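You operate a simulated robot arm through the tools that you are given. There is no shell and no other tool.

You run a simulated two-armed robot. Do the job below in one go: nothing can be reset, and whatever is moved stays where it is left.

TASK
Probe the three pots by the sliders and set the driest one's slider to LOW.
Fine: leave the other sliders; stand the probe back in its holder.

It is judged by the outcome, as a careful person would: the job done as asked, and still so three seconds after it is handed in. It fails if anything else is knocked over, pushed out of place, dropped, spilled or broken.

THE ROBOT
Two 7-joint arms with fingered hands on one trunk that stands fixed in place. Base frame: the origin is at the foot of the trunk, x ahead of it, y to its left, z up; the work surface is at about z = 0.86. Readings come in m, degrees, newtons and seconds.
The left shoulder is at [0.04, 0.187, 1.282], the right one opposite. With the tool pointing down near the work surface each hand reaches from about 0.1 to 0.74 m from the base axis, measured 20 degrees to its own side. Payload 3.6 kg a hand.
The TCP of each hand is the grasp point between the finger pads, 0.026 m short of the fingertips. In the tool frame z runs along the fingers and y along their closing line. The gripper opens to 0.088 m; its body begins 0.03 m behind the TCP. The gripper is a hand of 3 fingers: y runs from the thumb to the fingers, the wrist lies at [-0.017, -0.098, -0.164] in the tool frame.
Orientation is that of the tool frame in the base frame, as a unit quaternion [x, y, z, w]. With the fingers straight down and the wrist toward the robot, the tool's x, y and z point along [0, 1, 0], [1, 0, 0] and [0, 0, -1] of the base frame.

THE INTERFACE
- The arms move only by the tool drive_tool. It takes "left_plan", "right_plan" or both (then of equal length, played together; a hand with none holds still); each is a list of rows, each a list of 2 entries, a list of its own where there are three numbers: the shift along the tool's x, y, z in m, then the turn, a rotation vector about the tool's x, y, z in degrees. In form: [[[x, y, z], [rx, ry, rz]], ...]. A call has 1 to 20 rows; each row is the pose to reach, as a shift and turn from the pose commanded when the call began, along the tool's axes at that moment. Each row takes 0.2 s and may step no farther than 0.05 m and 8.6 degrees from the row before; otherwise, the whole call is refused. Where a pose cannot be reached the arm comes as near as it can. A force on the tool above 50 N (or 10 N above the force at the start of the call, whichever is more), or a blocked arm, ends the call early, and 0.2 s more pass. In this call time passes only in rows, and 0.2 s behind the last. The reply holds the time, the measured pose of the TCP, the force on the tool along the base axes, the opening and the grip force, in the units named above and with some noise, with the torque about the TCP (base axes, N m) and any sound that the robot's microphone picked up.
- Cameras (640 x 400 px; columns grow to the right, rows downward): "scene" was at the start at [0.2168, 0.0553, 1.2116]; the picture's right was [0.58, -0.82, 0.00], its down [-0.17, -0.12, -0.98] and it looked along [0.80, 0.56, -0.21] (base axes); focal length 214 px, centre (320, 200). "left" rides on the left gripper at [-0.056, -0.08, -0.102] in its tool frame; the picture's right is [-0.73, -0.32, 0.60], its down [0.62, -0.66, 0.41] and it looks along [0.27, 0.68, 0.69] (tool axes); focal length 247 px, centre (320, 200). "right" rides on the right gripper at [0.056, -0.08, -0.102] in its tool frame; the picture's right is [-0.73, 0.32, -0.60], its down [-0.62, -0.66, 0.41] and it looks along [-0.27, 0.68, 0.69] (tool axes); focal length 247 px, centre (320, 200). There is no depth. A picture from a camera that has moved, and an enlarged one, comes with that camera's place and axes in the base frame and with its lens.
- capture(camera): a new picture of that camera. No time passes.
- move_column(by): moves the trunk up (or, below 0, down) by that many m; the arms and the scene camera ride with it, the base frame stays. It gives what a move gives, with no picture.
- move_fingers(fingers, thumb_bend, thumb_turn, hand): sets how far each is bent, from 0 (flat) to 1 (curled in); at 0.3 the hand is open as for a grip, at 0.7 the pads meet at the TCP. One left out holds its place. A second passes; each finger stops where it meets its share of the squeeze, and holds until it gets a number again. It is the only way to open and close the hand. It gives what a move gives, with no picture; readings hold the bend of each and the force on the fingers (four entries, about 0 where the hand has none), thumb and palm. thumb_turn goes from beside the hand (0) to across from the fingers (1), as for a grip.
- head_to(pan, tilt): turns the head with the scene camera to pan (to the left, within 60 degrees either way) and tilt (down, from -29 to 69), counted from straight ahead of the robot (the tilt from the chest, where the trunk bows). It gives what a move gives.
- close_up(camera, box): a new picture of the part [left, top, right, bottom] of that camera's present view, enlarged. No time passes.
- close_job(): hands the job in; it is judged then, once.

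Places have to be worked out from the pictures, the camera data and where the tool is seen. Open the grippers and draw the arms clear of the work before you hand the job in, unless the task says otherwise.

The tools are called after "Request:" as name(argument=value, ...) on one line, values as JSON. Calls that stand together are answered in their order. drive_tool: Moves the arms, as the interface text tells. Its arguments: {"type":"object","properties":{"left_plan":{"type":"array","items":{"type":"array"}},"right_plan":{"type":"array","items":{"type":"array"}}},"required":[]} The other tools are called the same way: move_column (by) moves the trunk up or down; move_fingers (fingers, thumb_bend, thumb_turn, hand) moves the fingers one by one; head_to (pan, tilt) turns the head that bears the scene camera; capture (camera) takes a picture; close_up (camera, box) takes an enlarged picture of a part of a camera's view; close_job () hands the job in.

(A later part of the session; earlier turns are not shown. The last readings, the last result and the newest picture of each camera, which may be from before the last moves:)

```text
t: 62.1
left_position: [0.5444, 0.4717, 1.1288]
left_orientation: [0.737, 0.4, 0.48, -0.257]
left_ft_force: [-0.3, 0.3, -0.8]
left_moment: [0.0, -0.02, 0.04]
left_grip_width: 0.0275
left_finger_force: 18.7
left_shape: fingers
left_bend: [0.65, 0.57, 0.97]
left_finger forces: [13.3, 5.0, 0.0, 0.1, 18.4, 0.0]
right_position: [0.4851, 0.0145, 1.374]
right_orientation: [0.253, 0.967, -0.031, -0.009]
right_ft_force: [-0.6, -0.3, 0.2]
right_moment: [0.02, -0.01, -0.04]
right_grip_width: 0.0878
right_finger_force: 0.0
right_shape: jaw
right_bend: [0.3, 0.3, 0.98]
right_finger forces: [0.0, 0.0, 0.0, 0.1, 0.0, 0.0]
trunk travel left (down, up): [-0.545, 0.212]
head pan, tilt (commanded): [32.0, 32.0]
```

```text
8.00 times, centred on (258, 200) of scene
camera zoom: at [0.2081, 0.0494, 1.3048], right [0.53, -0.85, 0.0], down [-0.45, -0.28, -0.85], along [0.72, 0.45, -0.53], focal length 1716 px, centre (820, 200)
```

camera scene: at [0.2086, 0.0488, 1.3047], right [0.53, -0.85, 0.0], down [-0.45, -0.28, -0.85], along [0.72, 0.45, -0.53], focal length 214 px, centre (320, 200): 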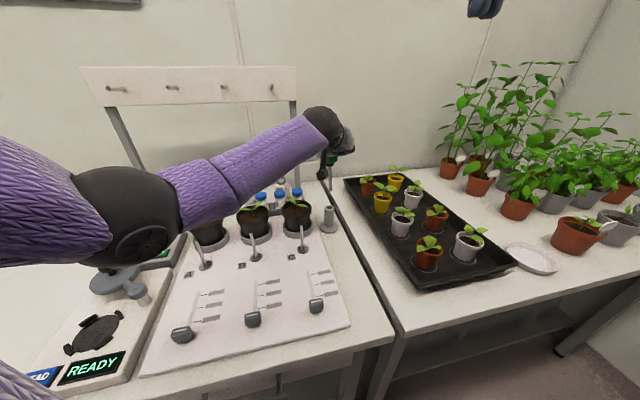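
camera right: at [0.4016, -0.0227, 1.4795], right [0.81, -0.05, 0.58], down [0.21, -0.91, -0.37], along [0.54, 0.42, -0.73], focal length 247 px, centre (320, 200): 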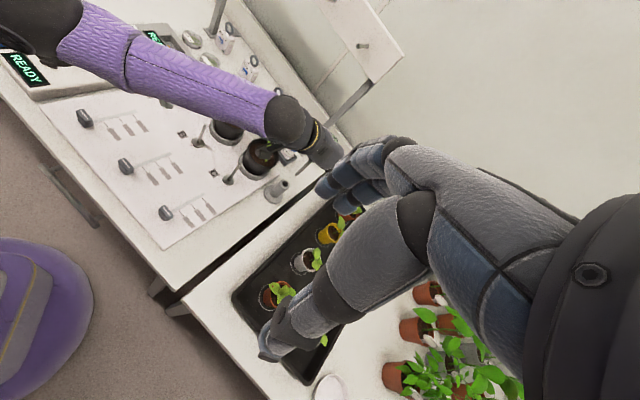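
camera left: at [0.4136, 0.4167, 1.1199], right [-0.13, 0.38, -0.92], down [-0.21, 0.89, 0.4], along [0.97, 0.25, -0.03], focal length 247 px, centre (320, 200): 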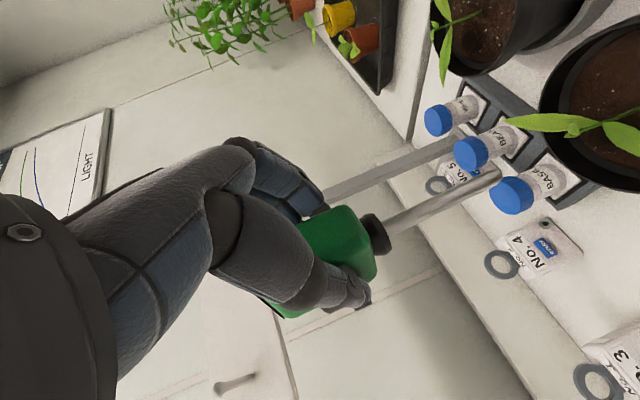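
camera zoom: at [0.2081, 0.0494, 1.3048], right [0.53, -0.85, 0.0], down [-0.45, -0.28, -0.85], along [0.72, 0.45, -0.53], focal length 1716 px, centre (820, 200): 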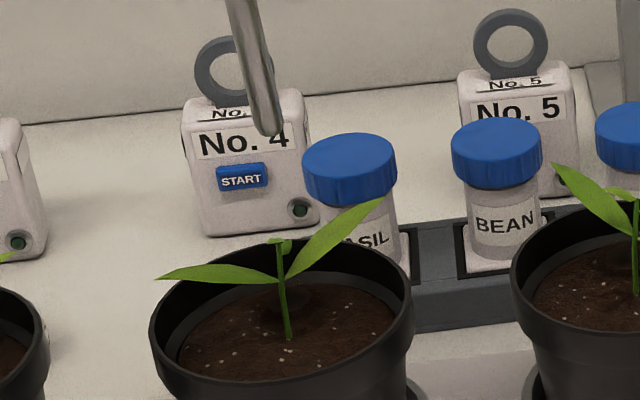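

Left, right and head views put pot B's hole near (0.5465, 0.488), matching pot C's stem-to-hole offset. I shift the needle about 5 mm and lower to 20 mm above the soil.

Request:
drive_tool(left_plan=[[[0.0019, -0.0025, 0.0043], [0, 0, 0]], [[-0.0164, -0.0025, 0.0124], [0, 0, 0]], [[-0.0346, -0.0025, 0.0206], [0, 0, 0]], [[-0.0483, -0.0025, 0.0267], [0, 0, 0]]])

Request:
close_up(camera="left", box=[470, 90, 600, 210])

Request:
close_up(camera="scene", box=[240, 185, 275, 225])

Request:
close_up(camera="right", box=[235, 95, 275, 135])

```text
t: 63.1
left_position: [0.545, 0.4746, 1.0743]
left_orientation: [0.738, 0.4, 0.479, -0.258]
left_ft_force: [-0.4, 0.8, -1.1]
left_moment: [0.0, 0.01, -0.03]
left_grip_width: 0.0273
left_finger_force: 18.1
left_shape: fingers
left_bend: [0.65, 0.57, 0.97]
left_finger forces: [13.3, 4.9, 0.1, 0.0, 18.3, 0.0]
right_position: [0.4862, 0.0142, 1.3731]
right_orientation: [0.253, 0.967, -0.029, -0.008]
right_ft_force: [-0.6, -0.5, 0.5]
right_moment: [-0.02, -0.02, 0.01]
right_grip_width: 0.0878
right_finger_force: 0.1
right_shape: jaw
right_bend: [0.3, 0.3, 0.98]
right_finger forces: [0.0, 0.1, 0.1, 0.0, 0.0, 0.1]
trunk travel left (down, up): [-0.545, 0.212]
head pan, tilt (commanded): [32.0, 32.0]
```

```text
3.33 times, centred on (535, 150) of left
camera zoom: at [0.414, 0.4203, 1.0634], right [-0.13, 0.38, -0.92], down [-0.21, 0.89, 0.4], along [0.97, 0.25, -0.04], focal length 823 px, centre (-397, 367)
```

zoom: 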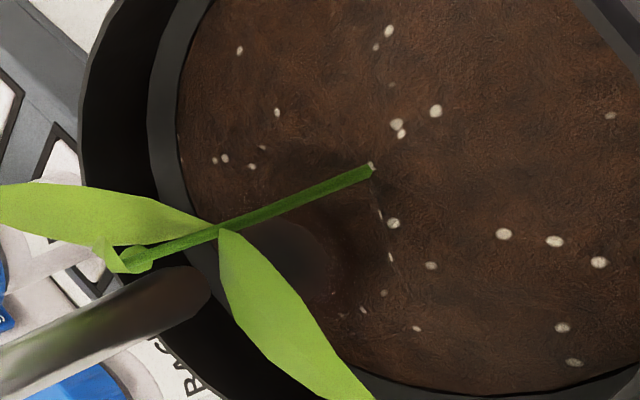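

```text
10.00 times, centred on (258, 205) of scene
camera zoom: at [0.2088, 0.0489, 1.3047], right [0.53, -0.85, 0.0], down [-0.45, -0.28, -0.85], along [0.72, 0.45, -0.53], focal length 2145 px, centre (945, 150)
```

zoom: 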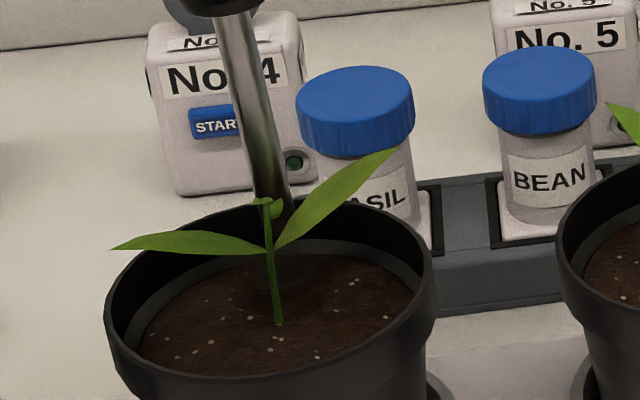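

```text
10.00 times, centred on (255, 115) of right
camera zoom: at [0.4018, -0.0226, 1.4794], right [0.81, -0.05, 0.58], down [0.2, -0.91, -0.37], along [0.54, 0.42, -0.73], focal length 2470 px, centre (970, 1050)
```

zoom: 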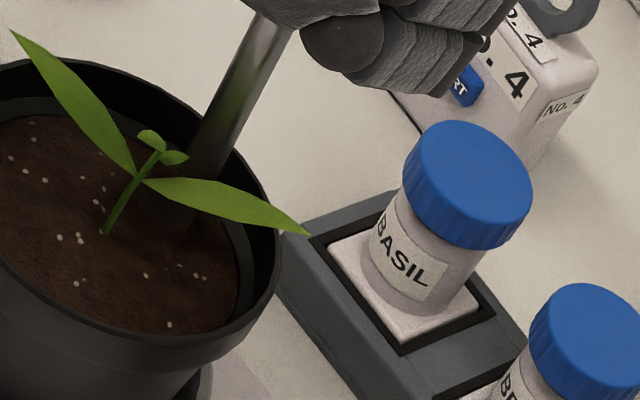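

I compare with where pot C's hole sat in the left view at this same stage. I zoom in further to fix pot B's hole centre more exactly.

Request:
close_up(camera="left", box=[495, 130, 555, 200])

Request:
close_up(camera="right", box=[242, 102, 266, 126])

Request:
close_up(camera="scene", box=[246, 196, 272, 222])

```text
5.71 times, centred on (525, 165) of left
camera zoom: at [0.414, 0.4203, 1.0634], right [-0.13, 0.38, -0.92], down [-0.21, 0.89, 0.4], along [0.97, 0.25, -0.04], focal length 1411 px, centre (-851, 400)
```

zoom: 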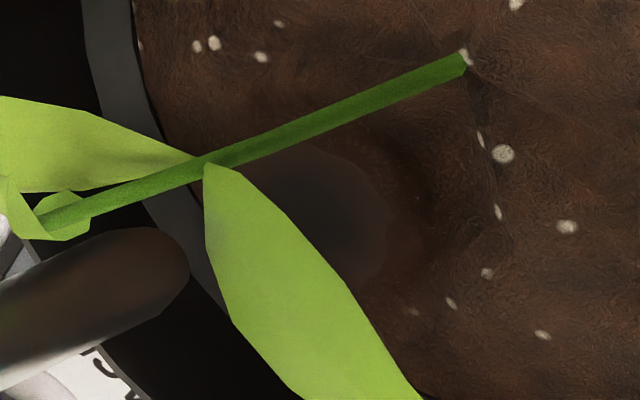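

```text
16.00 times, centred on (254, 114) of right
camera zoom: at [0.4018, -0.0226, 1.4794], right [0.81, -0.05, 0.58], down [0.2, -0.91, -0.37], along [0.54, 0.42, -0.73], focal length 3952 px, centre (1376, 1576)
```

zoom: 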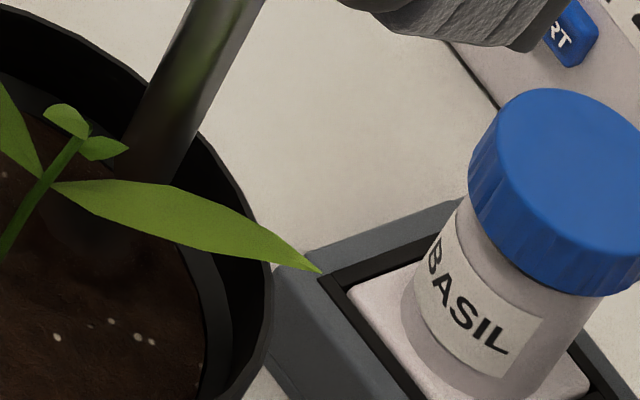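

```text
15.38 times, centred on (259, 209) of scene
camera zoom: at [0.2088, 0.0489, 1.3047], right [0.53, -0.85, 0.0], down [-0.45, -0.28, -0.85], along [0.72, 0.45, -0.53], focal length 3300 px, centre (1258, 62)
```

zoom: 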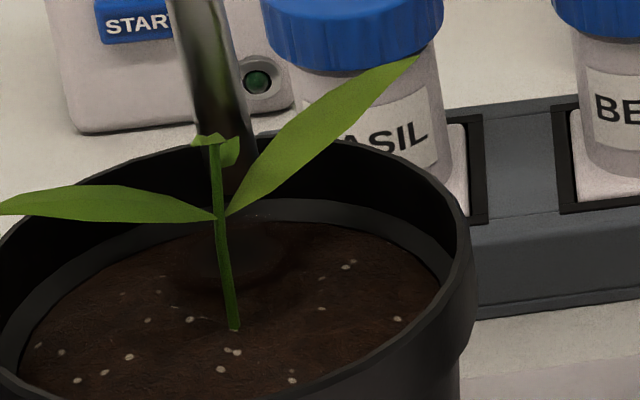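

Weighing the views (and that pot C's needle was guided slightly on entry), pot B needs about a (+2.5, +3) mm shift. I apply it and enter slowly with force monitoring.

Request:
drive_tool(left_plan=[[[0.0016, 0.0005, 0.0035], [0, 0, 0]], [[-0.0075, 0.0005, 0.0076], [0, 0, 0]], [[-0.013, 0.0005, 0.01], [0, 0, 0]], [[-0.0167, 0.0005, 0.0116], [0, 0, 0]], [[-0.0185, 0.0005, 0.0124], [0, 0, 0]], [[-0.0203, 0.0005, 0.0133], [0, 0, 0]], [[-0.0222, 0.0005, 0.0141], [0, 0, 0]], [[-0.024, 0.0005, 0.0149], [0, 0, 0]]])

Request:
close_up(camera="left", box=[440, 110, 560, 230])

Request:
close_up(camera="right", box=[230, 75, 290, 135])

```text
t: 64.9
left_position: [0.5483, 0.4772, 1.0529]
left_orientation: [0.735, 0.4, 0.483, -0.257]
left_ft_force: [1.5, -0.3, 23.0]
left_moment: [0.25, -0.2, 0.0]
left_grip_width: 0.0278
left_finger_force: 20.6
left_shape: fingers
left_bend: [0.65, 0.57, 0.98]
left_finger forces: [13.5, 7.9, 0.0, 0.0, 19.6, 0.0]
right_position: [0.4841, 0.013, 1.3741]
right_orientation: [0.254, 0.967, -0.029, -0.008]
right_ft_force: [-0.4, 0.3, 0.2]
right_moment: [0.0, -0.01, 0.02]
right_grip_width: 0.0878
right_finger_force: 0.1
right_shape: jaw
right_bend: [0.3, 0.3, 0.98]
right_finger forces: [0.1, 0.0, 0.0, 0.1, 0.1, 0.0]
trunk travel left (down, up): [-0.545, 0.212]
head pan, tilt (commanded): [32.0, 32.0]
```

```text
3.33 times, centred on (500, 170) of left
camera zoom: at [0.4168, 0.4233, 1.0409], right [-0.12, 0.38, -0.92], down [-0.22, 0.89, 0.4], along [0.97, 0.25, -0.02], focal length 823 px, centre (-280, 300)
```

zoom: 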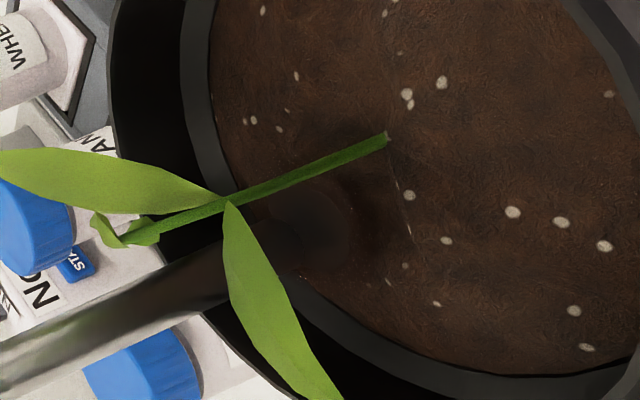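

```text
6.67 times, centred on (260, 105) of right
camera zoom: at [0.3996, -0.0248, 1.4802], right [0.81, -0.05, 0.58], down [0.21, -0.91, -0.37], along [0.54, 0.42, -0.73], focal length 1646 px, centre (720, 833)
```

zoom: 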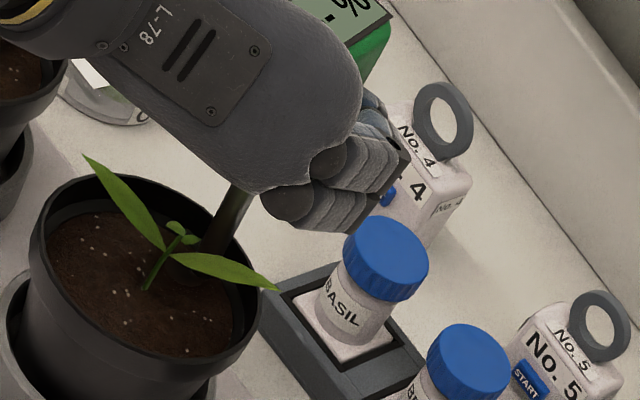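

Resistance of 23 N means the tip is on the soil beside pot B's hole. I back off 10 mm at once and look closely.

Request:
drive_tool(left_plan=[[[0.0037, 0, -0.0016], [0, 0, 0]], [[0.0091, 0, -0.0041], [0, 0, 0]], [[0.0137, 0, -0.0061], [0, 0, 0]]])

Request:
close_up(camera="left", box=[470, 130, 550, 210])

Request:
close_up(camera="right", box=[240, 95, 275, 130])

Request:
close_up(camera="scene", box=[242, 190, 276, 224])

```text
t: 65.7
left_position: [0.5454, 0.4782, 1.0591]
left_orientation: [0.739, 0.4, 0.476, -0.26]
left_ft_force: [-0.1, 0.3, -0.7]
left_moment: [-0.02, 0.0, 0.02]
left_grip_width: 0.0276
left_finger_force: 18.0
left_shape: fingers
left_bend: [0.65, 0.57, 0.97]
left_finger forces: [13.4, 4.7, 0.0, 0.0, 18.2, 0.0]
right_position: [0.4857, 0.0137, 1.3736]
right_orientation: [0.254, 0.967, -0.03, -0.008]
right_ft_force: [0.7, 0.1, -1.0]
right_moment: [0.0, 0.0, 0.01]
right_grip_width: 0.088
right_finger_force: 0.1
right_shape: jaw
right_bend: [0.3, 0.3, 0.98]
right_finger forces: [0.2, 0.1, 0.0, 0.0, 0.0, 0.0]
trunk travel left (down, up): [-0.545, 0.212]
head pan, tilt (commanded): [32.0, 32.0]
```

```text
5.00 times, centred on (510, 170) of left
camera zoom: at [0.4153, 0.4226, 1.0509], right [-0.14, 0.38, -0.92], down [-0.21, 0.89, 0.4], along [0.97, 0.25, -0.04], focal length 1235 px, centre (-630, 350)
```

zoom: 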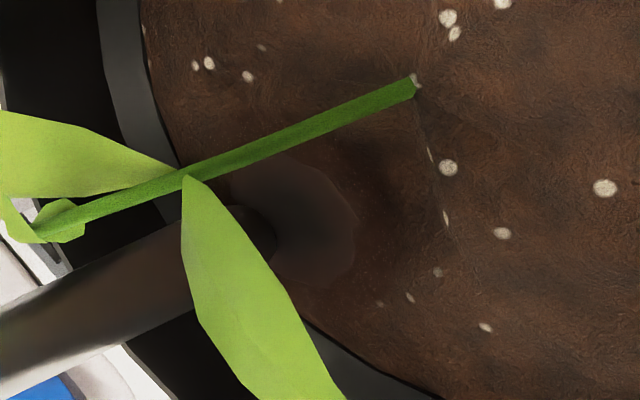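

```text
11.43 times, centred on (258, 112) of right
camera zoom: at [0.4017, -0.0226, 1.4793], right [0.81, -0.05, 0.58], down [0.21, -0.91, -0.37], along [0.54, 0.42, -0.73], focal length 2823 px, centre (1034, 1200)
```

zoom: 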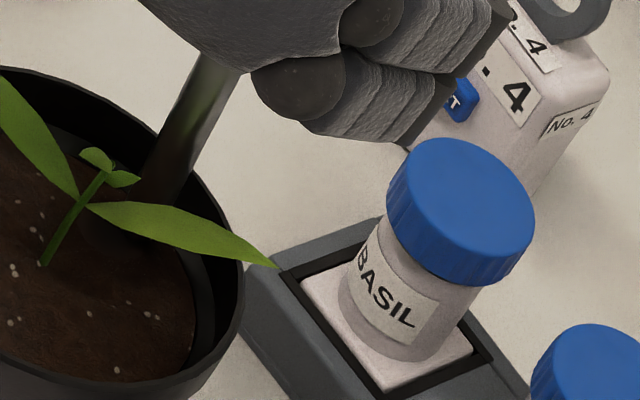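

```text
11.76 times, centred on (259, 207) of scene
camera zoom: at [0.2087, 0.0489, 1.3046], right [0.53, -0.85, 0.0], down [-0.45, -0.28, -0.85], along [0.72, 0.45, -0.53], focal length 2523 px, centre (1038, 118)
```

zoom: 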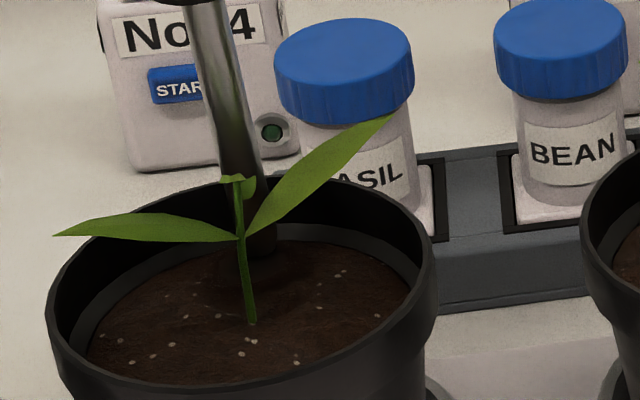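

Now the left view shows the tip about 4 mm short of the hole centre in depth, well aligned sideways. I double-check in the head view.

Request:
close_up(camera="scene", box=[252, 202, 268, 218])

Request:
close_up(camera="left", box=[490, 155, 530, 195])

```text
16.00 times, centred on (260, 210) of scene
camera zoom: at [0.2087, 0.0489, 1.3046], right [0.53, -0.85, 0.0], down [-0.45, -0.28, -0.85], along [0.72, 0.45, -0.53], focal length 3432 px, centre (1280, 40)
```

zoom: 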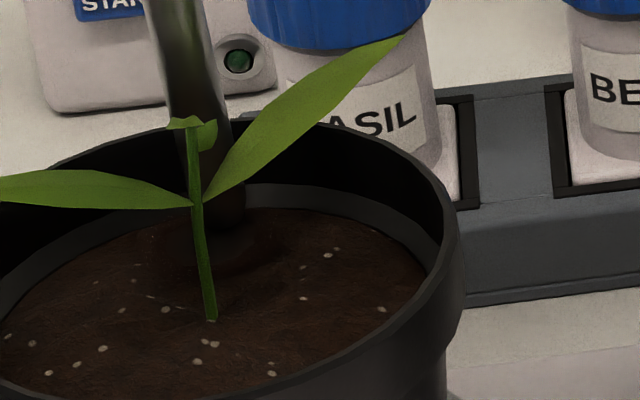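

```text
10.00 times, centred on (510, 175) of left
camera zoom: at [0.4153, 0.4226, 1.0509], right [-0.14, 0.38, -0.92], down [-0.21, 0.89, 0.4], along [0.97, 0.25, -0.04], focal length 2470 px, centre (-1580, 450)
```

zoom: 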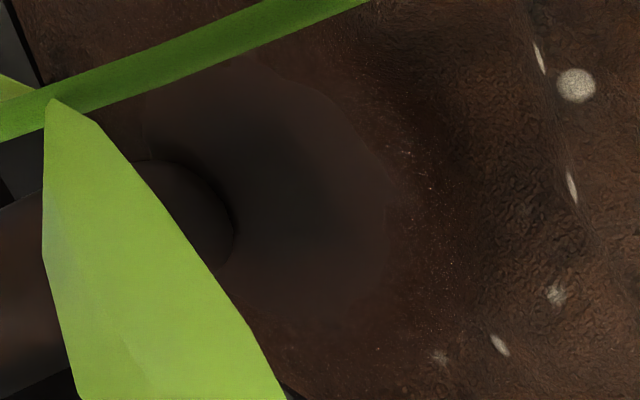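

Both agree the tip needs roughly 4 mm more in +x. I apply (+3.8, +0.8) mm and try the entry again slowly.

Request:
drive_tool(left_plan=[[[0.0011, 0.0028, 0.0025], [0, 0, 0]], [[-0.0017, 0.0028, 0.0037], [0, 0, 0]], [[-0.0044, 0.0028, 0.005], [0, 0, 0]], [[-0.0062, 0.0028, 0.0058], [0, 0, 0]], [[-0.008, 0.0028, 0.0066], [0, 0, 0]], [[-0.0099, 0.0028, 0.0074], [0, 0, 0]]])

Request:
close_up(camera="left", box=[470, 130, 550, 210])

Request:
close_up(camera="scene", box=[252, 202, 268, 218])

```text
t: 67.1
left_position: [0.5523, 0.4797, 1.053]
left_orientation: [0.735, 0.399, 0.483, -0.257]
left_ft_force: [-0.6, 0.1, 10.2]
left_moment: [0.08, -0.07, 0.01]
left_grip_width: 0.0279
left_finger_force: 19.7
left_shape: fingers
left_bend: [0.65, 0.57, 0.98]
left_finger forces: [13.5, 6.4, 0.0, 0.0, 19.1, 0.0]
right_position: [0.4839, 0.0133, 1.3716]
right_orientation: [0.254, 0.967, -0.03, -0.007]
right_ft_force: [-0.3, 0.3, 0.0]
right_moment: [-0.03, -0.05, -0.02]
right_grip_width: 0.088
right_finger_force: 0.0
right_shape: jaw
right_bend: [0.3, 0.3, 0.98]
right_finger forces: [0.0, 0.0, 0.0, 0.0, 0.1, 0.0]
trunk travel left (down, up): [-0.545, 0.212]
head pan, tilt (commanded): [32.0, 32.0]
```

```text
5.00 times, centred on (510, 170) of left
camera zoom: at [0.4208, 0.4238, 1.0423], right [-0.12, 0.38, -0.92], down [-0.22, 0.89, 0.4], along [0.97, 0.25, -0.03], focal length 1235 px, centre (-630, 350)
```

zoom: 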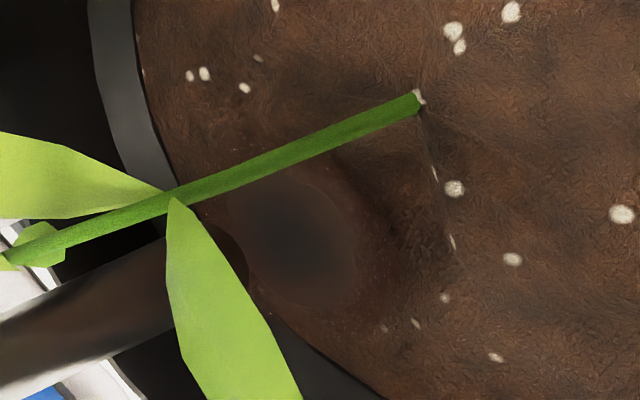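

```text
16.00 times, centred on (260, 210) of scene
camera zoom: at [0.2078, 0.0479, 1.3051], right [0.53, -0.85, 0.0], down [-0.45, -0.28, -0.85], along [0.72, 0.45, -0.53], focal length 3432 px, centre (1280, 40)
```

zoom: 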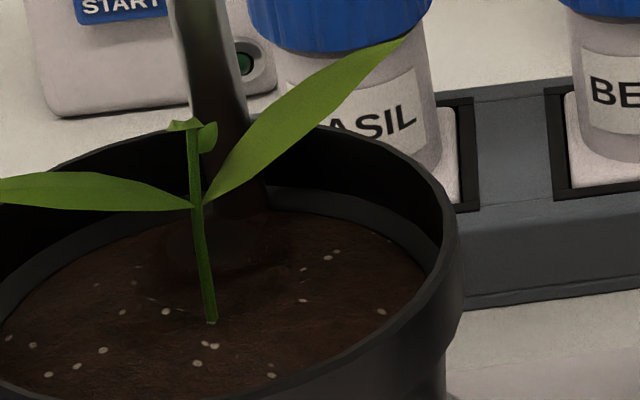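

The needle is now seen on the far side of the hole — I overshot; comparing with pot C's hand-to-hole offset the hand should be at about (0.546, 0.476). I lift off 12 mm and shift back by (−4.8, −3.8) mm.

Request:
drive_tool(left_plan=[[[0.0055, 0, -0.0025], [0, 0, 0]], [[0.011, 0, -0.0049], [0, 0, 0]], [[0.0098, -0.001, -0.0076], [0, 0, 0]], [[0.0086, -0.002, -0.0102], [0, 0, 0]], [[0.0086, -0.002, -0.0102], [0, 0, 0]]])

Request:
close_up(camera="left", box=[470, 130, 550, 210])

Request:
close_up(camera="scene", box=[252, 202, 268, 218])

```text
t: 68.3
left_position: [0.5465, 0.4755, 1.0621]
left_orientation: [0.738, 0.4, 0.478, -0.258]
left_ft_force: [0.7, 0.3, -0.7]
left_moment: [0.03, 0.01, 0.01]
left_grip_width: 0.0276
left_finger_force: 17.8
left_shape: fingers
left_bend: [0.65, 0.57, 0.97]
left_finger forces: [13.4, 4.8, 0.0, 0.1, 18.2, 0.0]
right_position: [0.4854, 0.0145, 1.3725]
right_orientation: [0.253, 0.967, -0.031, -0.008]
right_ft_force: [0.3, 0.6, 0.1]
right_moment: [-0.01, 0.0, -0.02]
right_grip_width: 0.0875
right_finger_force: 0.0
right_shape: jaw
right_bend: [0.3, 0.3, 0.98]
right_finger forces: [0.0, 0.1, 0.0, 0.0, 0.1, 0.0]
trunk travel left (down, up): [-0.545, 0.212]
head pan, tilt (commanded): [32.0, 32.0]
```

```text
5.00 times, centred on (510, 170) of left
camera zoom: at [0.4159, 0.4207, 1.0518], right [-0.13, 0.38, -0.92], down [-0.21, 0.89, 0.4], along [0.97, 0.25, -0.04], focal length 1235 px, centre (-630, 350)
```

zoom: 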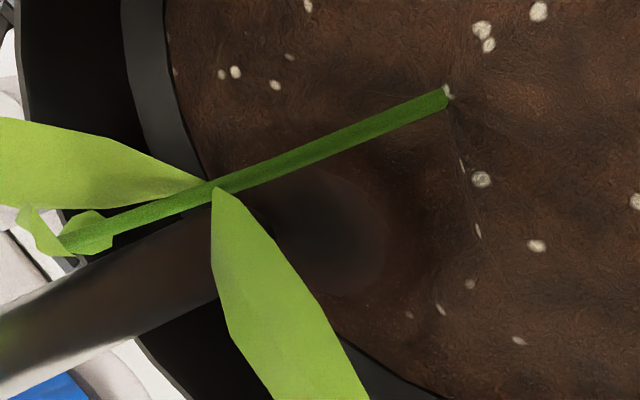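

```text
16.00 times, centred on (260, 210) of scene
camera zoom: at [0.2088, 0.0488, 1.3047], right [0.53, -0.85, 0.0], down [-0.45, -0.28, -0.85], along [0.72, 0.45, -0.53], focal length 3432 px, centre (1280, 40)
```

zoom: 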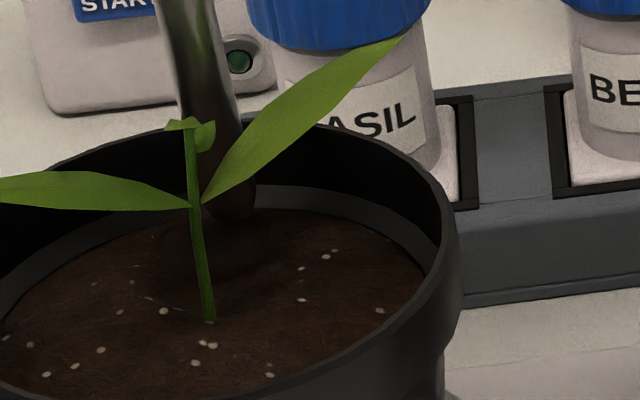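

I lower to just ~2 mm above the soil without touching, so tip and hole can be compared directly without extrapolating.

Request:
drive_tool(left_plan=[[[-0.003, 0, 0.0013], [0, 0, 0]], [[-0.006, 0, 0.0027], [0, 0, 0]], [[-0.006, 0, 0.0027], [0, 0, 0]]])

Request:
close_up(camera="left", box=[480, 140, 540, 200])

Request:
close_up(camera="scene", box=[254, 204, 266, 216])

Request:
close_up(camera="right", box=[244, 104, 264, 124])

```text
t: 69.1
left_position: [0.5471, 0.4746, 1.0555]
left_orientation: [0.737, 0.401, 0.478, -0.259]
left_ft_force: [-0.1, -0.4, -1.6]
left_moment: [0.01, 0.01, -0.04]
left_grip_width: 0.0276
left_finger_force: 17.8
left_shape: fingers
left_bend: [0.65, 0.57, 0.97]
left_finger forces: [13.4, 4.8, 0.0, 0.0, 18.2, 0.0]
right_position: [0.4861, 0.0139, 1.373]
right_orientation: [0.254, 0.967, -0.031, -0.008]
right_ft_force: [-0.2, 0.1, -0.7]
right_moment: [0.01, 0.02, 0.04]
right_grip_width: 0.0878
right_finger_force: 0.0
right_shape: jaw
right_bend: [0.3, 0.3, 0.98]
right_finger forces: [0.0, 0.1, 0.1, 0.0, 0.0, 0.1]
trunk travel left (down, up): [-0.545, 0.212]
head pan, tilt (commanded): [32.0, 32.0]
```

```text
6.67 times, centred on (510, 170) of left
camera zoom: at [0.4163, 0.4207, 1.0452], right [-0.13, 0.38, -0.92], down [-0.21, 0.89, 0.4], along [0.97, 0.25, -0.03], focal length 1646 px, centre (-947, 400)
```

zoom: 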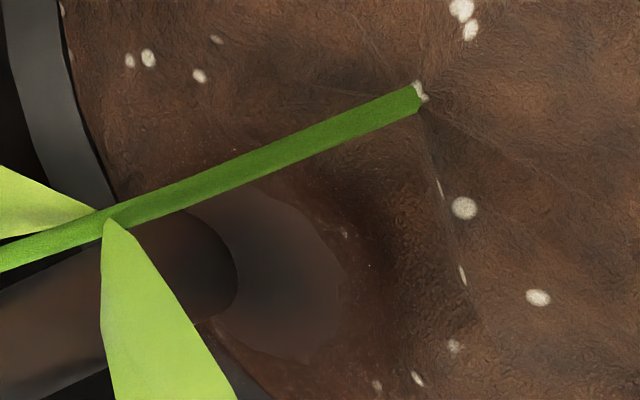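

```text
16.00 times, centred on (260, 210) of scene
camera zoom: at [0.2087, 0.0489, 1.3047], right [0.53, -0.85, 0.0], down [-0.45, -0.28, -0.85], along [0.72, 0.45, -0.53], focal length 3432 px, centre (1280, 40)
```

zoom: 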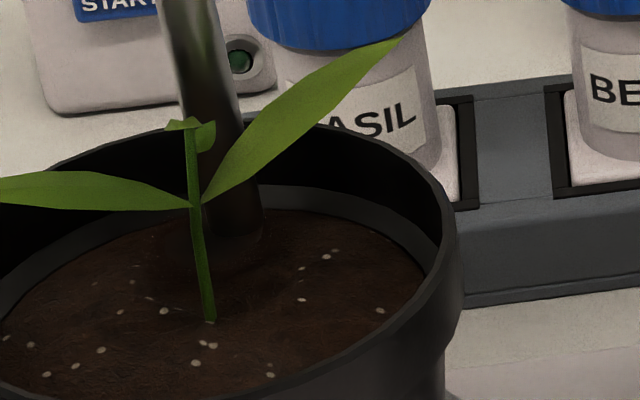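

```text
16.00 times, centred on (254, 114) of right
camera zoom: at [0.4017, -0.0226, 1.4794], right [0.81, -0.05, 0.58], down [0.2, -0.91, -0.37], along [0.54, 0.42, -0.73], focal length 3952 px, centre (1376, 1576)
```

zoom: 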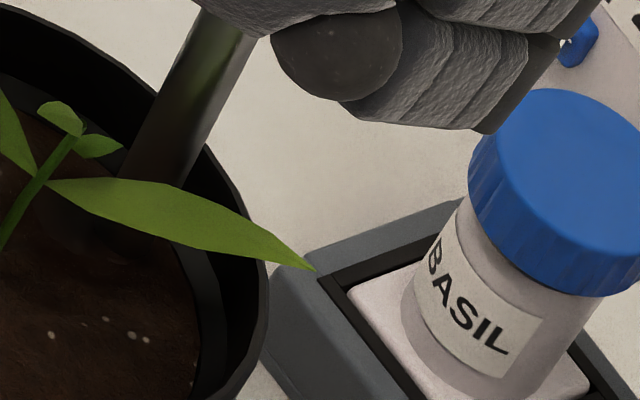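

Now it's clear: depth is right, and the needle is about 3 mm too far right of the hole in both views. I shift (−1.5, +3.2) mm and check again before lowering.

Request:
drive_tool(left_plan=[[[0.0004, -0.0015, 0.0009], [0, 0, 0]], [[0.0008, -0.003, 0.0017], [0, 0, 0]], [[0.0008, -0.003, 0.0017], [0, 0, 0]]])

Request:
close_up(camera="left", box=[480, 140, 540, 200])

Request:
close_up(camera="scene", box=[254, 204, 266, 216])

```text
t: 69.9
left_position: [0.5444, 0.4796, 1.0536]
left_orientation: [0.738, 0.401, 0.479, -0.257]
left_ft_force: [-0.3, 0.0, -1.5]
left_moment: [-0.03, -0.03, -0.04]
left_grip_width: 0.0277
left_finger_force: 18.2
left_shape: fingers
left_bend: [0.65, 0.57, 0.97]
left_finger forces: [13.5, 4.8, 0.0, 0.0, 18.2, 0.1]
right_position: [0.485, 0.0137, 1.374]
right_orientation: [0.254, 0.967, -0.031, -0.008]
right_ft_force: [1.3, 0.0, -0.8]
right_moment: [-0.04, 0.01, -0.03]
right_grip_width: 0.0877
right_finger_force: 0.0
right_shape: jaw
right_bend: [0.3, 0.3, 0.98]
right_finger forces: [0.0, 0.0, 0.0, 0.1, 0.0, 0.1]
trunk travel left (down, up): [-0.545, 0.212]
head pan, tilt (commanded): [32.0, 32.0]
```

```text
6.67 times, centred on (510, 170) of left
camera zoom: at [0.4146, 0.4249, 1.0453], right [-0.13, 0.38, -0.92], down [-0.21, 0.89, 0.4], along [0.97, 0.25, -0.04], focal length 1646 px, centre (-947, 400)
```

zoom: 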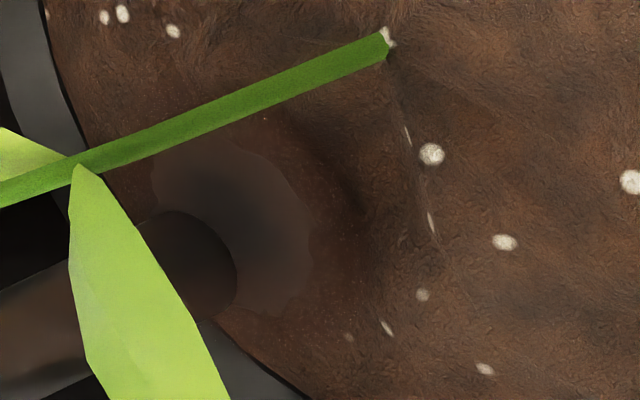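

```text
16.00 times, centred on (260, 210) of scene
camera zoom: at [0.2088, 0.0489, 1.3047], right [0.53, -0.85, 0.0], down [-0.45, -0.28, -0.85], along [0.72, 0.45, -0.53], focal length 3432 px, centre (1280, 40)
```

zoom: 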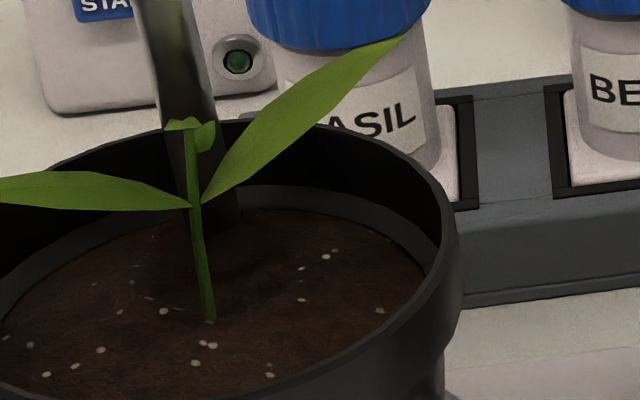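

Nearly centred now; residual about 2 mm in depth. I make that last (+1.8, −0.5) mm correction and enter slowly.

Request:
drive_tool(left_plan=[[[0.0002, 0.0018, 0.0005], [0, 0, 0]], [[-0.0016, 0.0018, 0.0013], [0, 0, 0]], [[-0.0035, 0.0018, 0.0021], [0, 0, 0]], [[-0.0053, 0.0018, 0.0029], [0, 0, 0]], [[-0.0071, 0.0018, 0.0038], [0, 0, 0]]])

Request:
close_up(camera="left", box=[480, 140, 540, 200])

```text
t: 71.1
left_position: [0.5464, 0.4786, 1.0518]
left_orientation: [0.735, 0.4, 0.483, -0.257]
left_ft_force: [0.4, -0.4, 17.6]
left_moment: [0.2, -0.08, 0.0]
left_grip_width: 0.0279
left_finger_force: 19.5
left_shape: fingers
left_bend: [0.65, 0.57, 0.98]
left_finger forces: [13.1, 7.5, 0.1, 0.0, 19.2, 0.0]
right_position: [0.4837, 0.0124, 1.3734]
right_orientation: [0.254, 0.967, -0.029, -0.008]
right_ft_force: [-0.6, -0.3, -0.7]
right_moment: [0.03, -0.01, 0.03]
right_grip_width: 0.0878
right_finger_force: 0.0
right_shape: jaw
right_bend: [0.3, 0.3, 0.98]
right_finger forces: [0.1, 0.0, 0.0, 0.1, 0.1, 0.0]
trunk travel left (down, up): [-0.545, 0.212]
head pan, tilt (commanded): [32.0, 32.0]
```

```text
6.67 times, centred on (510, 170) of left
camera zoom: at [0.4164, 0.4239, 1.0412], right [-0.12, 0.38, -0.92], down [-0.22, 0.89, 0.4], along [0.97, 0.25, -0.03], focal length 1646 px, centre (-947, 400)
```

zoom: 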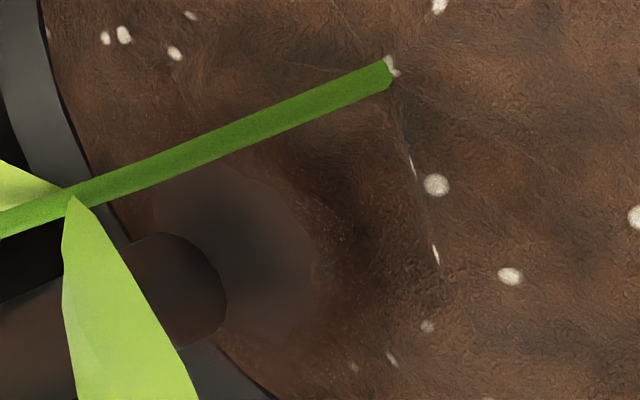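

Contact again at 17.6 N although the images look nearly centred. While still touching lightly I inspect at maximum zoom to see exactly where the tip sits on the hole.

Request:
close_up(camera="left", box=[485, 155, 525, 195])

Request:
close_up(camera="scene", box=[255, 205, 265, 215])

Request:
close_up(camera="right", box=[245, 107, 259, 121])

```text
10.00 times, centred on (505, 175) of left
camera zoom: at [0.4164, 0.4239, 1.0412], right [-0.12, 0.38, -0.92], down [-0.22, 0.89, 0.4], along [0.97, 0.25, -0.03], focal length 2470 px, centre (-1530, 450)
```

zoom: 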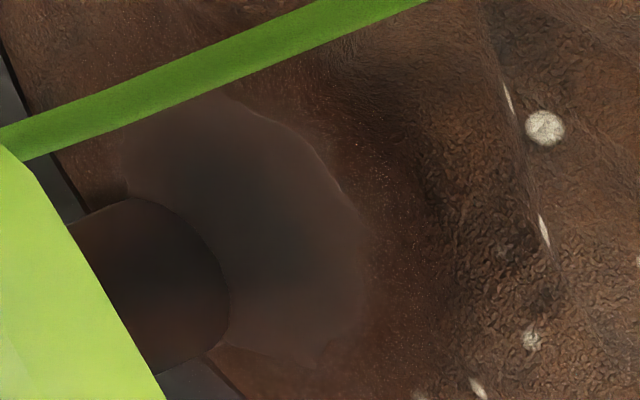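

```text
16.00 times, centred on (260, 210) of scene
camera zoom: at [0.2072, 0.0474, 1.3052], right [0.53, -0.85, 0.0], down [-0.45, -0.28, -0.85], along [0.72, 0.45, -0.53], focal length 3432 px, centre (1280, 40)
```

zoom: 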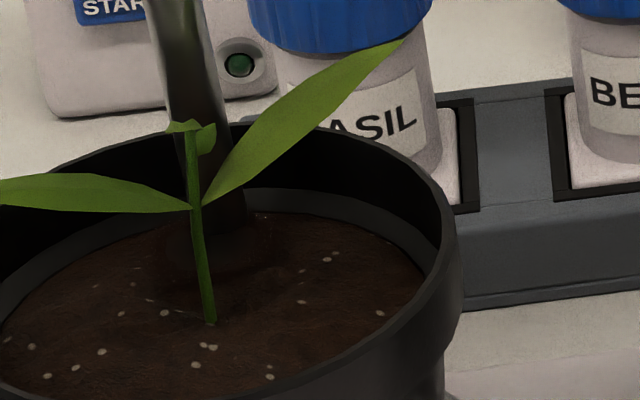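

```text
16.00 times, centred on (252, 114) of right
camera zoom: at [0.4, -0.0243, 1.4801], right [0.81, -0.05, 0.58], down [0.21, -0.91, -0.37], along [0.54, 0.42, -0.73], focal length 3952 px, centre (1408, 1576)
```

zoom: 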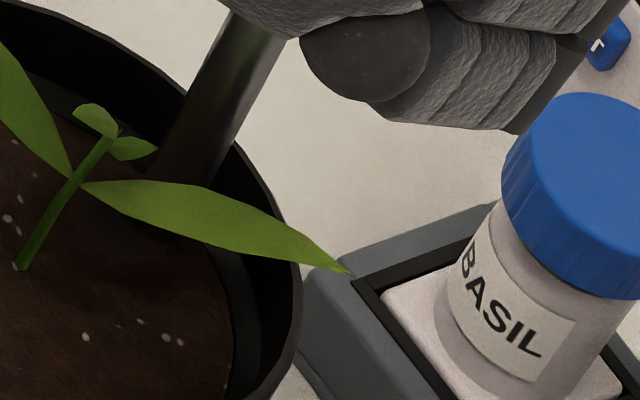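

In contact the needle's footprint just overlaps the hole's far edge by roughly 3 mm. I lift off, shift (−2.3, −1.8) mm, and lower slowly again.

Request:
drive_tool(left_plan=[[[0.0041, 0, -0.0019], [0, 0, 0]], [[0.0082, 0, -0.0037], [0, 0, 0]], [[0.0071, -0.0009, -0.0062], [0, 0, 0]], [[0.0071, -0.0009, -0.0062], [0, 0, 0]], [[0.0053, -0.0009, -0.0054], [0, 0, 0]], [[0.0034, -0.0009, -0.0046], [0, 0, 0]], [[0.0016, -0.0009, -0.0037], [0, 0, 0]], [[-0.0002, -0.0009, -0.0029], [0, 0, 0]], [[-0.002, -0.0009, -0.0021], [0, 0, 0]]])

Request:
close_up(camera="left", box=[485, 155, 525, 195])

Request:
close_up(camera="right", box=[230, 75, 290, 135])

```text
t: 73.1
left_position: [0.5435, 0.4775, 1.0464]
left_orientation: [0.737, 0.401, 0.479, -0.258]
left_ft_force: [-0.7, 0.0, -0.9]
left_moment: [-0.04, 0.03, -0.02]
left_grip_width: 0.0277
left_finger_force: 17.8
left_shape: fingers
left_bend: [0.65, 0.57, 0.97]
left_finger forces: [13.4, 4.8, 0.0, 0.0, 18.3, 0.1]
right_position: [0.4862, 0.0129, 1.3724]
right_orientation: [0.253, 0.967, -0.031, -0.008]
right_ft_force: [-0.5, -0.9, -0.3]
right_moment: [0.01, 0.01, 0.0]
right_grip_width: 0.0879
right_finger_force: 0.1
right_shape: jaw
right_bend: [0.3, 0.3, 0.98]
right_finger forces: [0.0, 0.0, 0.0, 0.0, 0.0, 0.0]
trunk travel left (down, up): [-0.545, 0.212]
head pan, tilt (commanded): [32.0, 32.0]
```

```text
10.00 times, centred on (505, 175) of left
camera zoom: at [0.4137, 0.4223, 1.0369], right [-0.13, 0.38, -0.92], down [-0.21, 0.89, 0.4], along [0.97, 0.25, -0.03], focal length 2470 px, centre (-1530, 450)
```

zoom: 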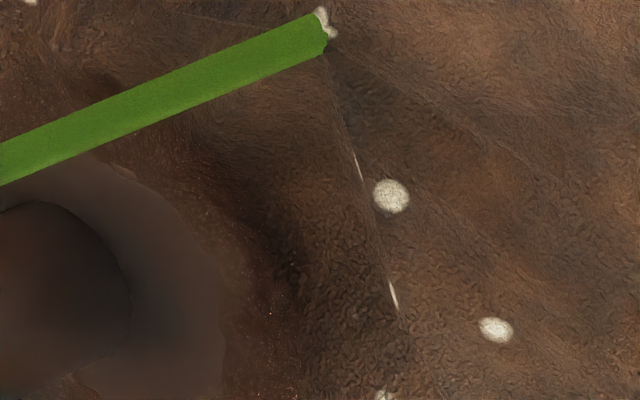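

```text
6.67 times, centred on (260, 105) of right
camera zoom: at [0.4017, -0.0227, 1.4794], right [0.81, -0.05, 0.58], down [0.2, -0.91, -0.37], along [0.54, 0.42, -0.73], focal length 1646 px, centre (720, 833)
```

zoom: 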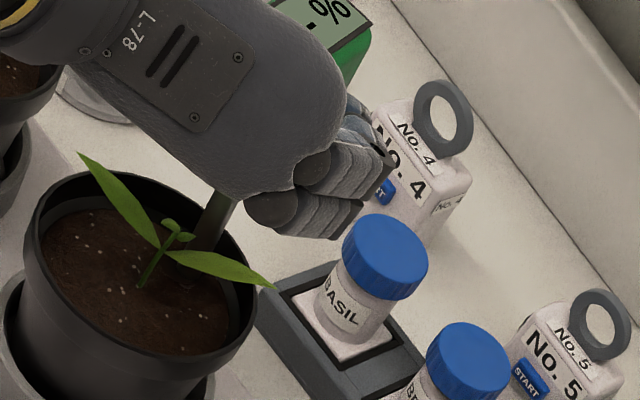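

No force at z = 1.046 — the needle is in pot B's hole. I continue 21 mm deeper slowly and read the display.

Request:
drive_tool(left_plan=[[[-0.0027, 0, 0.0012], [0, 0, 0]], [[-0.0055, 0, 0.0024], [0, 0, 0]], [[-0.0082, 0, 0.0037], [0, 0, 0]], [[-0.011, 0, 0.0049], [0, 0, 0]], [[-0.0137, 0, 0.0061], [0, 0, 0]], [[-0.0165, 0, 0.0073], [0, 0, 0]], [[-0.0192, 0, 0.0085], [0, 0, 0]], [[-0.0192, 0, 0.0085], [0, 0, 0]], [[-0.0192, 0, 0.0085], [0, 0, 0]]])

Request:
close_up(camera="right", box=[230, 70, 290, 130])

Request:
close_up(camera="scene", box=[220, 150, 290, 230])

```text
t: 75.1
left_position: [0.5437, 0.4773, 1.0263]
left_orientation: [0.737, 0.401, 0.48, -0.258]
left_ft_force: [-0.4, -0.4, -0.4]
left_moment: [-0.04, 0.06, 0.02]
left_grip_width: 0.0275
left_finger_force: 18.0
left_shape: fingers
left_bend: [0.65, 0.57, 0.97]
left_finger forces: [13.6, 4.5, 0.1, 0.1, 18.4, 0.1]
right_position: [0.4864, 0.015, 1.373]
right_orientation: [0.254, 0.967, -0.03, -0.008]
right_ft_force: [0.7, 0.2, -0.5]
right_moment: [0.02, 0.01, 0.04]
right_grip_width: 0.088
right_finger_force: 0.0
right_shape: jaw
right_bend: [0.3, 0.3, 0.98]
right_finger forces: [0.0, 0.0, 0.0, 0.0, 0.0, 0.0]
trunk travel left (down, up): [-0.545, 0.212]
head pan, tilt (commanded): [32.0, 32.0]
```

```text
6.67 times, centred on (260, 100) of right
camera zoom: at [0.4017, -0.0227, 1.4794], right [0.81, -0.05, 0.58], down [0.2, -0.91, -0.37], along [0.54, 0.42, -0.73], focal length 1646 px, centre (720, 867)
```

zoom: 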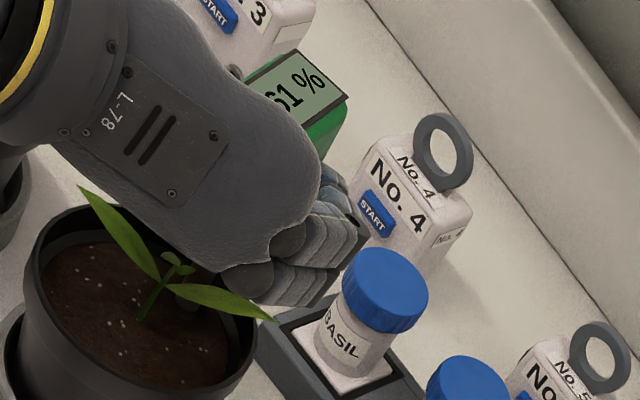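

```text
5.00 times, centred on (255, 190) of scene
camera zoom: at [0.2087, 0.0488, 1.3047], right [0.53, -0.85, 0.0], down [-0.45, -0.28, -0.85], along [0.72, 0.45, -0.53], focal length 1072 px, centre (645, 250)
```

zoom: 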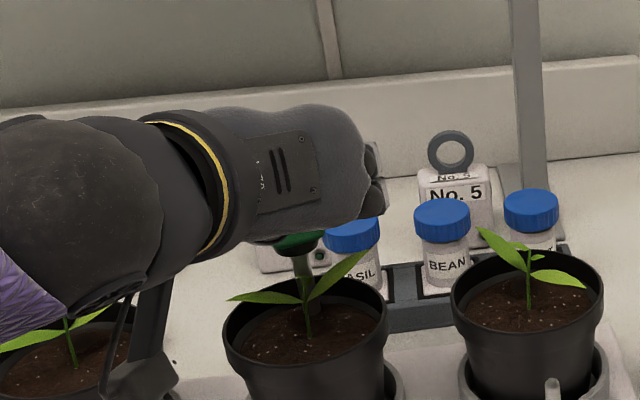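

A reading shows, but the first digit is partly hidden by the hand. I zoom in on the display.

Request:
close_up(camera="right", box=[248, 72, 268, 92])

Request:
close_up(camera="scene", box=[240, 160, 300, 210])

```text
16.00 times, centred on (258, 82) of right
camera zoom: at [0.4017, -0.0227, 1.4794], right [0.81, -0.05, 0.58], down [0.2, -0.91, -0.37], along [0.54, 0.42, -0.73], focal length 3952 px, centre (1312, 2088)
```

zoom: 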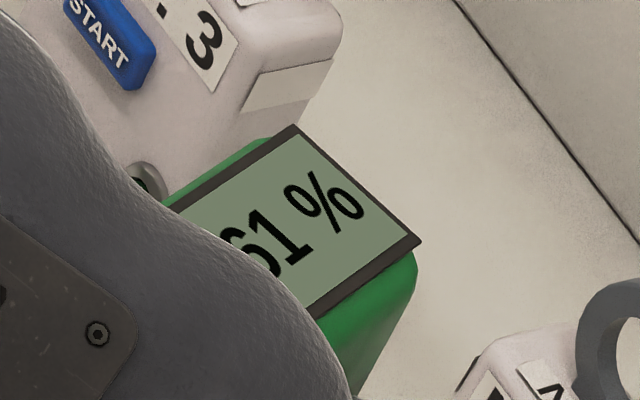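

```text
8.00 times, centred on (270, 185) of scene
camera zoom: at [0.2087, 0.0488, 1.3047], right [0.53, -0.85, 0.0], down [-0.45, -0.28, -0.85], along [0.72, 0.45, -0.53], focal length 1716 px, centre (720, 320)
```

zoom: 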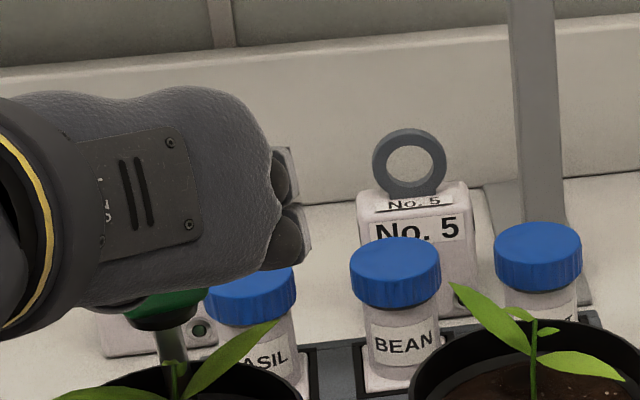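

The first digit is half hidden. I raise the right hand and bring it a bit closer so its camera sees over the left hand.

Request:
drive_tool(right_plan=[[[-0.005, 0.0114, -0.025], [0, 0, 0]], [[-0.0102, 0.0228, -0.05], [0, 0, 0]], [[-0.0153, 0.0343, -0.075], [0, 0, 0]], [[-0.0204, 0.0457, -0.1], [0, 0, 0]]])

Request:
capture(camera="right")

```text
t: 76.1
left_position: [0.544, 0.4767, 1.0261]
left_orientation: [0.737, 0.4, 0.479, -0.259]
left_ft_force: [0.4, -0.8, -1.4]
left_moment: [-0.05, 0.03, 0.02]
left_grip_width: 0.0277
left_finger_force: 18.4
left_shape: fingers
left_bend: [0.65, 0.57, 0.97]
left_finger forces: [13.7, 4.5, 0.1, 0.1, 18.3, 0.0]
right_position: [0.4858, 0.0148, 1.3722]
right_orientation: [0.253, 0.967, -0.03, -0.009]
right_ft_force: [0.0, 0.2, -0.4]
right_moment: [-0.01, 0.0, 0.01]
right_grip_width: 0.0879
right_finger_force: 0.0
right_shape: jaw
right_bend: [0.3, 0.3, 0.98]
right_finger forces: [0.0, 0.0, 0.0, 0.0, 0.0, 0.0]
right hand out of reach, approached as far as the arm can: row 1, 2, 3, 4
trunk travel left (down, up): [-0.545, 0.212]
head pan, tilt (commanded): [32.0, 32.0]
```

```text
taken
camera right: at [0.4017, -0.0227, 1.4794], right [0.81, -0.05, 0.58], down [0.2, -0.91, -0.37], along [0.54, 0.42, -0.73], focal length 247 px, centre (320, 200)
```

right: 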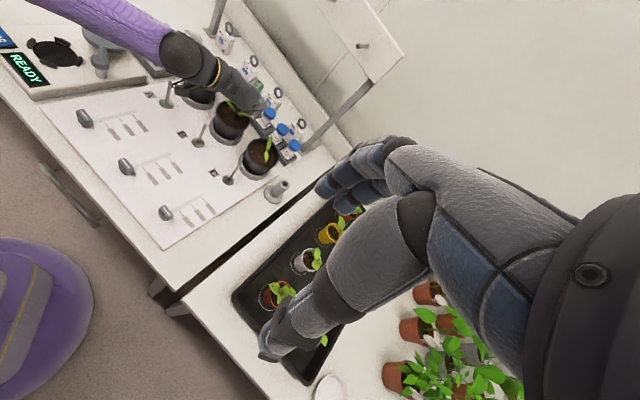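

That orientation is at the arm's limit, so I turn the right hand back 20° while raising it 100 mm; its camera should still see the display, from higher up.

Request:
drive_tool(right_plan=[[[0, 0, 0], [0, 0, 7]], [[-0.0118, 0.0051, -0.024], [0, 0, 12]], [[-0.0235, 0.0102, -0.048], [0, 0, 16]], [[-0.0352, 0.0153, -0.072], [0, 0, 20]], [[-0.047, 0.0204, -0.096], [0, 0, 20]]])

Request:
capture(camera="right")

```text
t: 77.3
left_position: [0.544, 0.4768, 1.0264]
left_orientation: [0.737, 0.401, 0.479, -0.258]
left_ft_force: [-0.8, -0.3, -1.0]
left_moment: [-0.09, 0.07, 0.0]
left_grip_width: 0.0273
left_finger_force: 18.5
left_shape: fingers
left_bend: [0.65, 0.57, 0.97]
left_finger forces: [13.9, 4.3, 0.0, 0.0, 18.2, 0.1]
right_position: [0.539, 0.012, 1.4657]
right_orientation: [0.417, 0.908, -0.032, -0.003]
right_ft_force: [0.4, -0.1, 0.4]
right_moment: [0.05, 0.0, -0.01]
right_grip_width: 0.088
right_finger_force: 0.0
right_shape: jaw
right_bend: [0.3, 0.3, 0.98]
right_finger forces: [0.1, 0.0, 0.0, 0.0, 0.0, 0.0]
trunk travel left (down, up): [-0.545, 0.212]
head pan, tilt (commanded): [32.0, 32.0]
```

```text
taken
camera right: at [0.4455, 0.0085, 1.5705], right [0.74, -0.32, 0.59], down [-0.11, -0.93, -0.36], along [0.66, 0.2, -0.72], focal length 247 px, centre (320, 200)
```

right: 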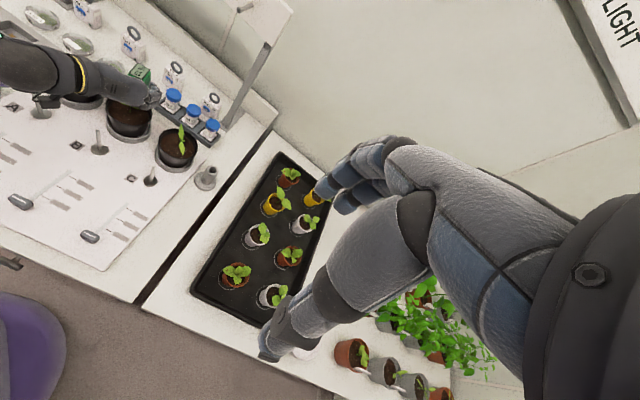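

The right hand moved and now looks down from higher up. I zoom in on the probe display.

Request:
close_up(camera="right", box=[125, 55, 155, 85])

Request:
close_up(camera="right", box=[0, 20, 220, 200])

```text
13.33 times, centred on (140, 70) of right
camera zoom: at [0.4455, 0.0085, 1.5705], right [0.74, -0.32, 0.59], down [-0.11, -0.93, -0.36], along [0.66, 0.2, -0.72], focal length 3293 px, centre (2720, 1933)
```

zoom: 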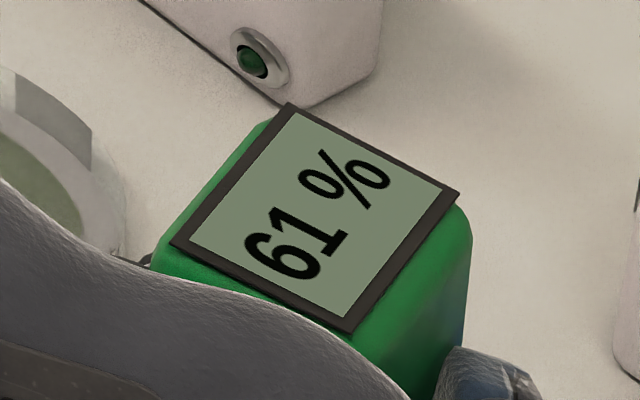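

```text
2.22 times, centred on (110, 110) of right
camera zoom: at [0.4455, 0.0085, 1.5705], right [0.74, -0.32, 0.59], down [-0.11, -0.93, -0.36], along [0.66, 0.2, -0.72], focal length 549 px, centre (787, 400)
```

zoom: 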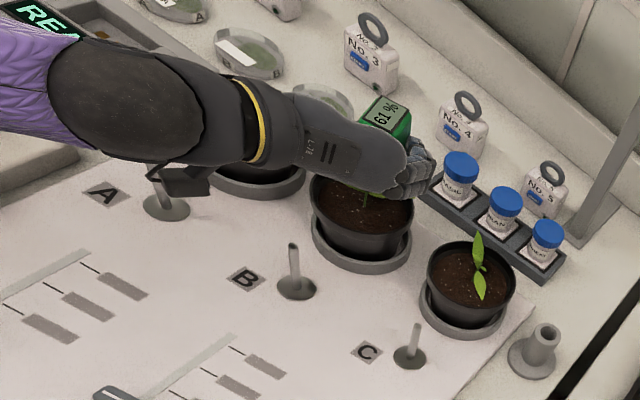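

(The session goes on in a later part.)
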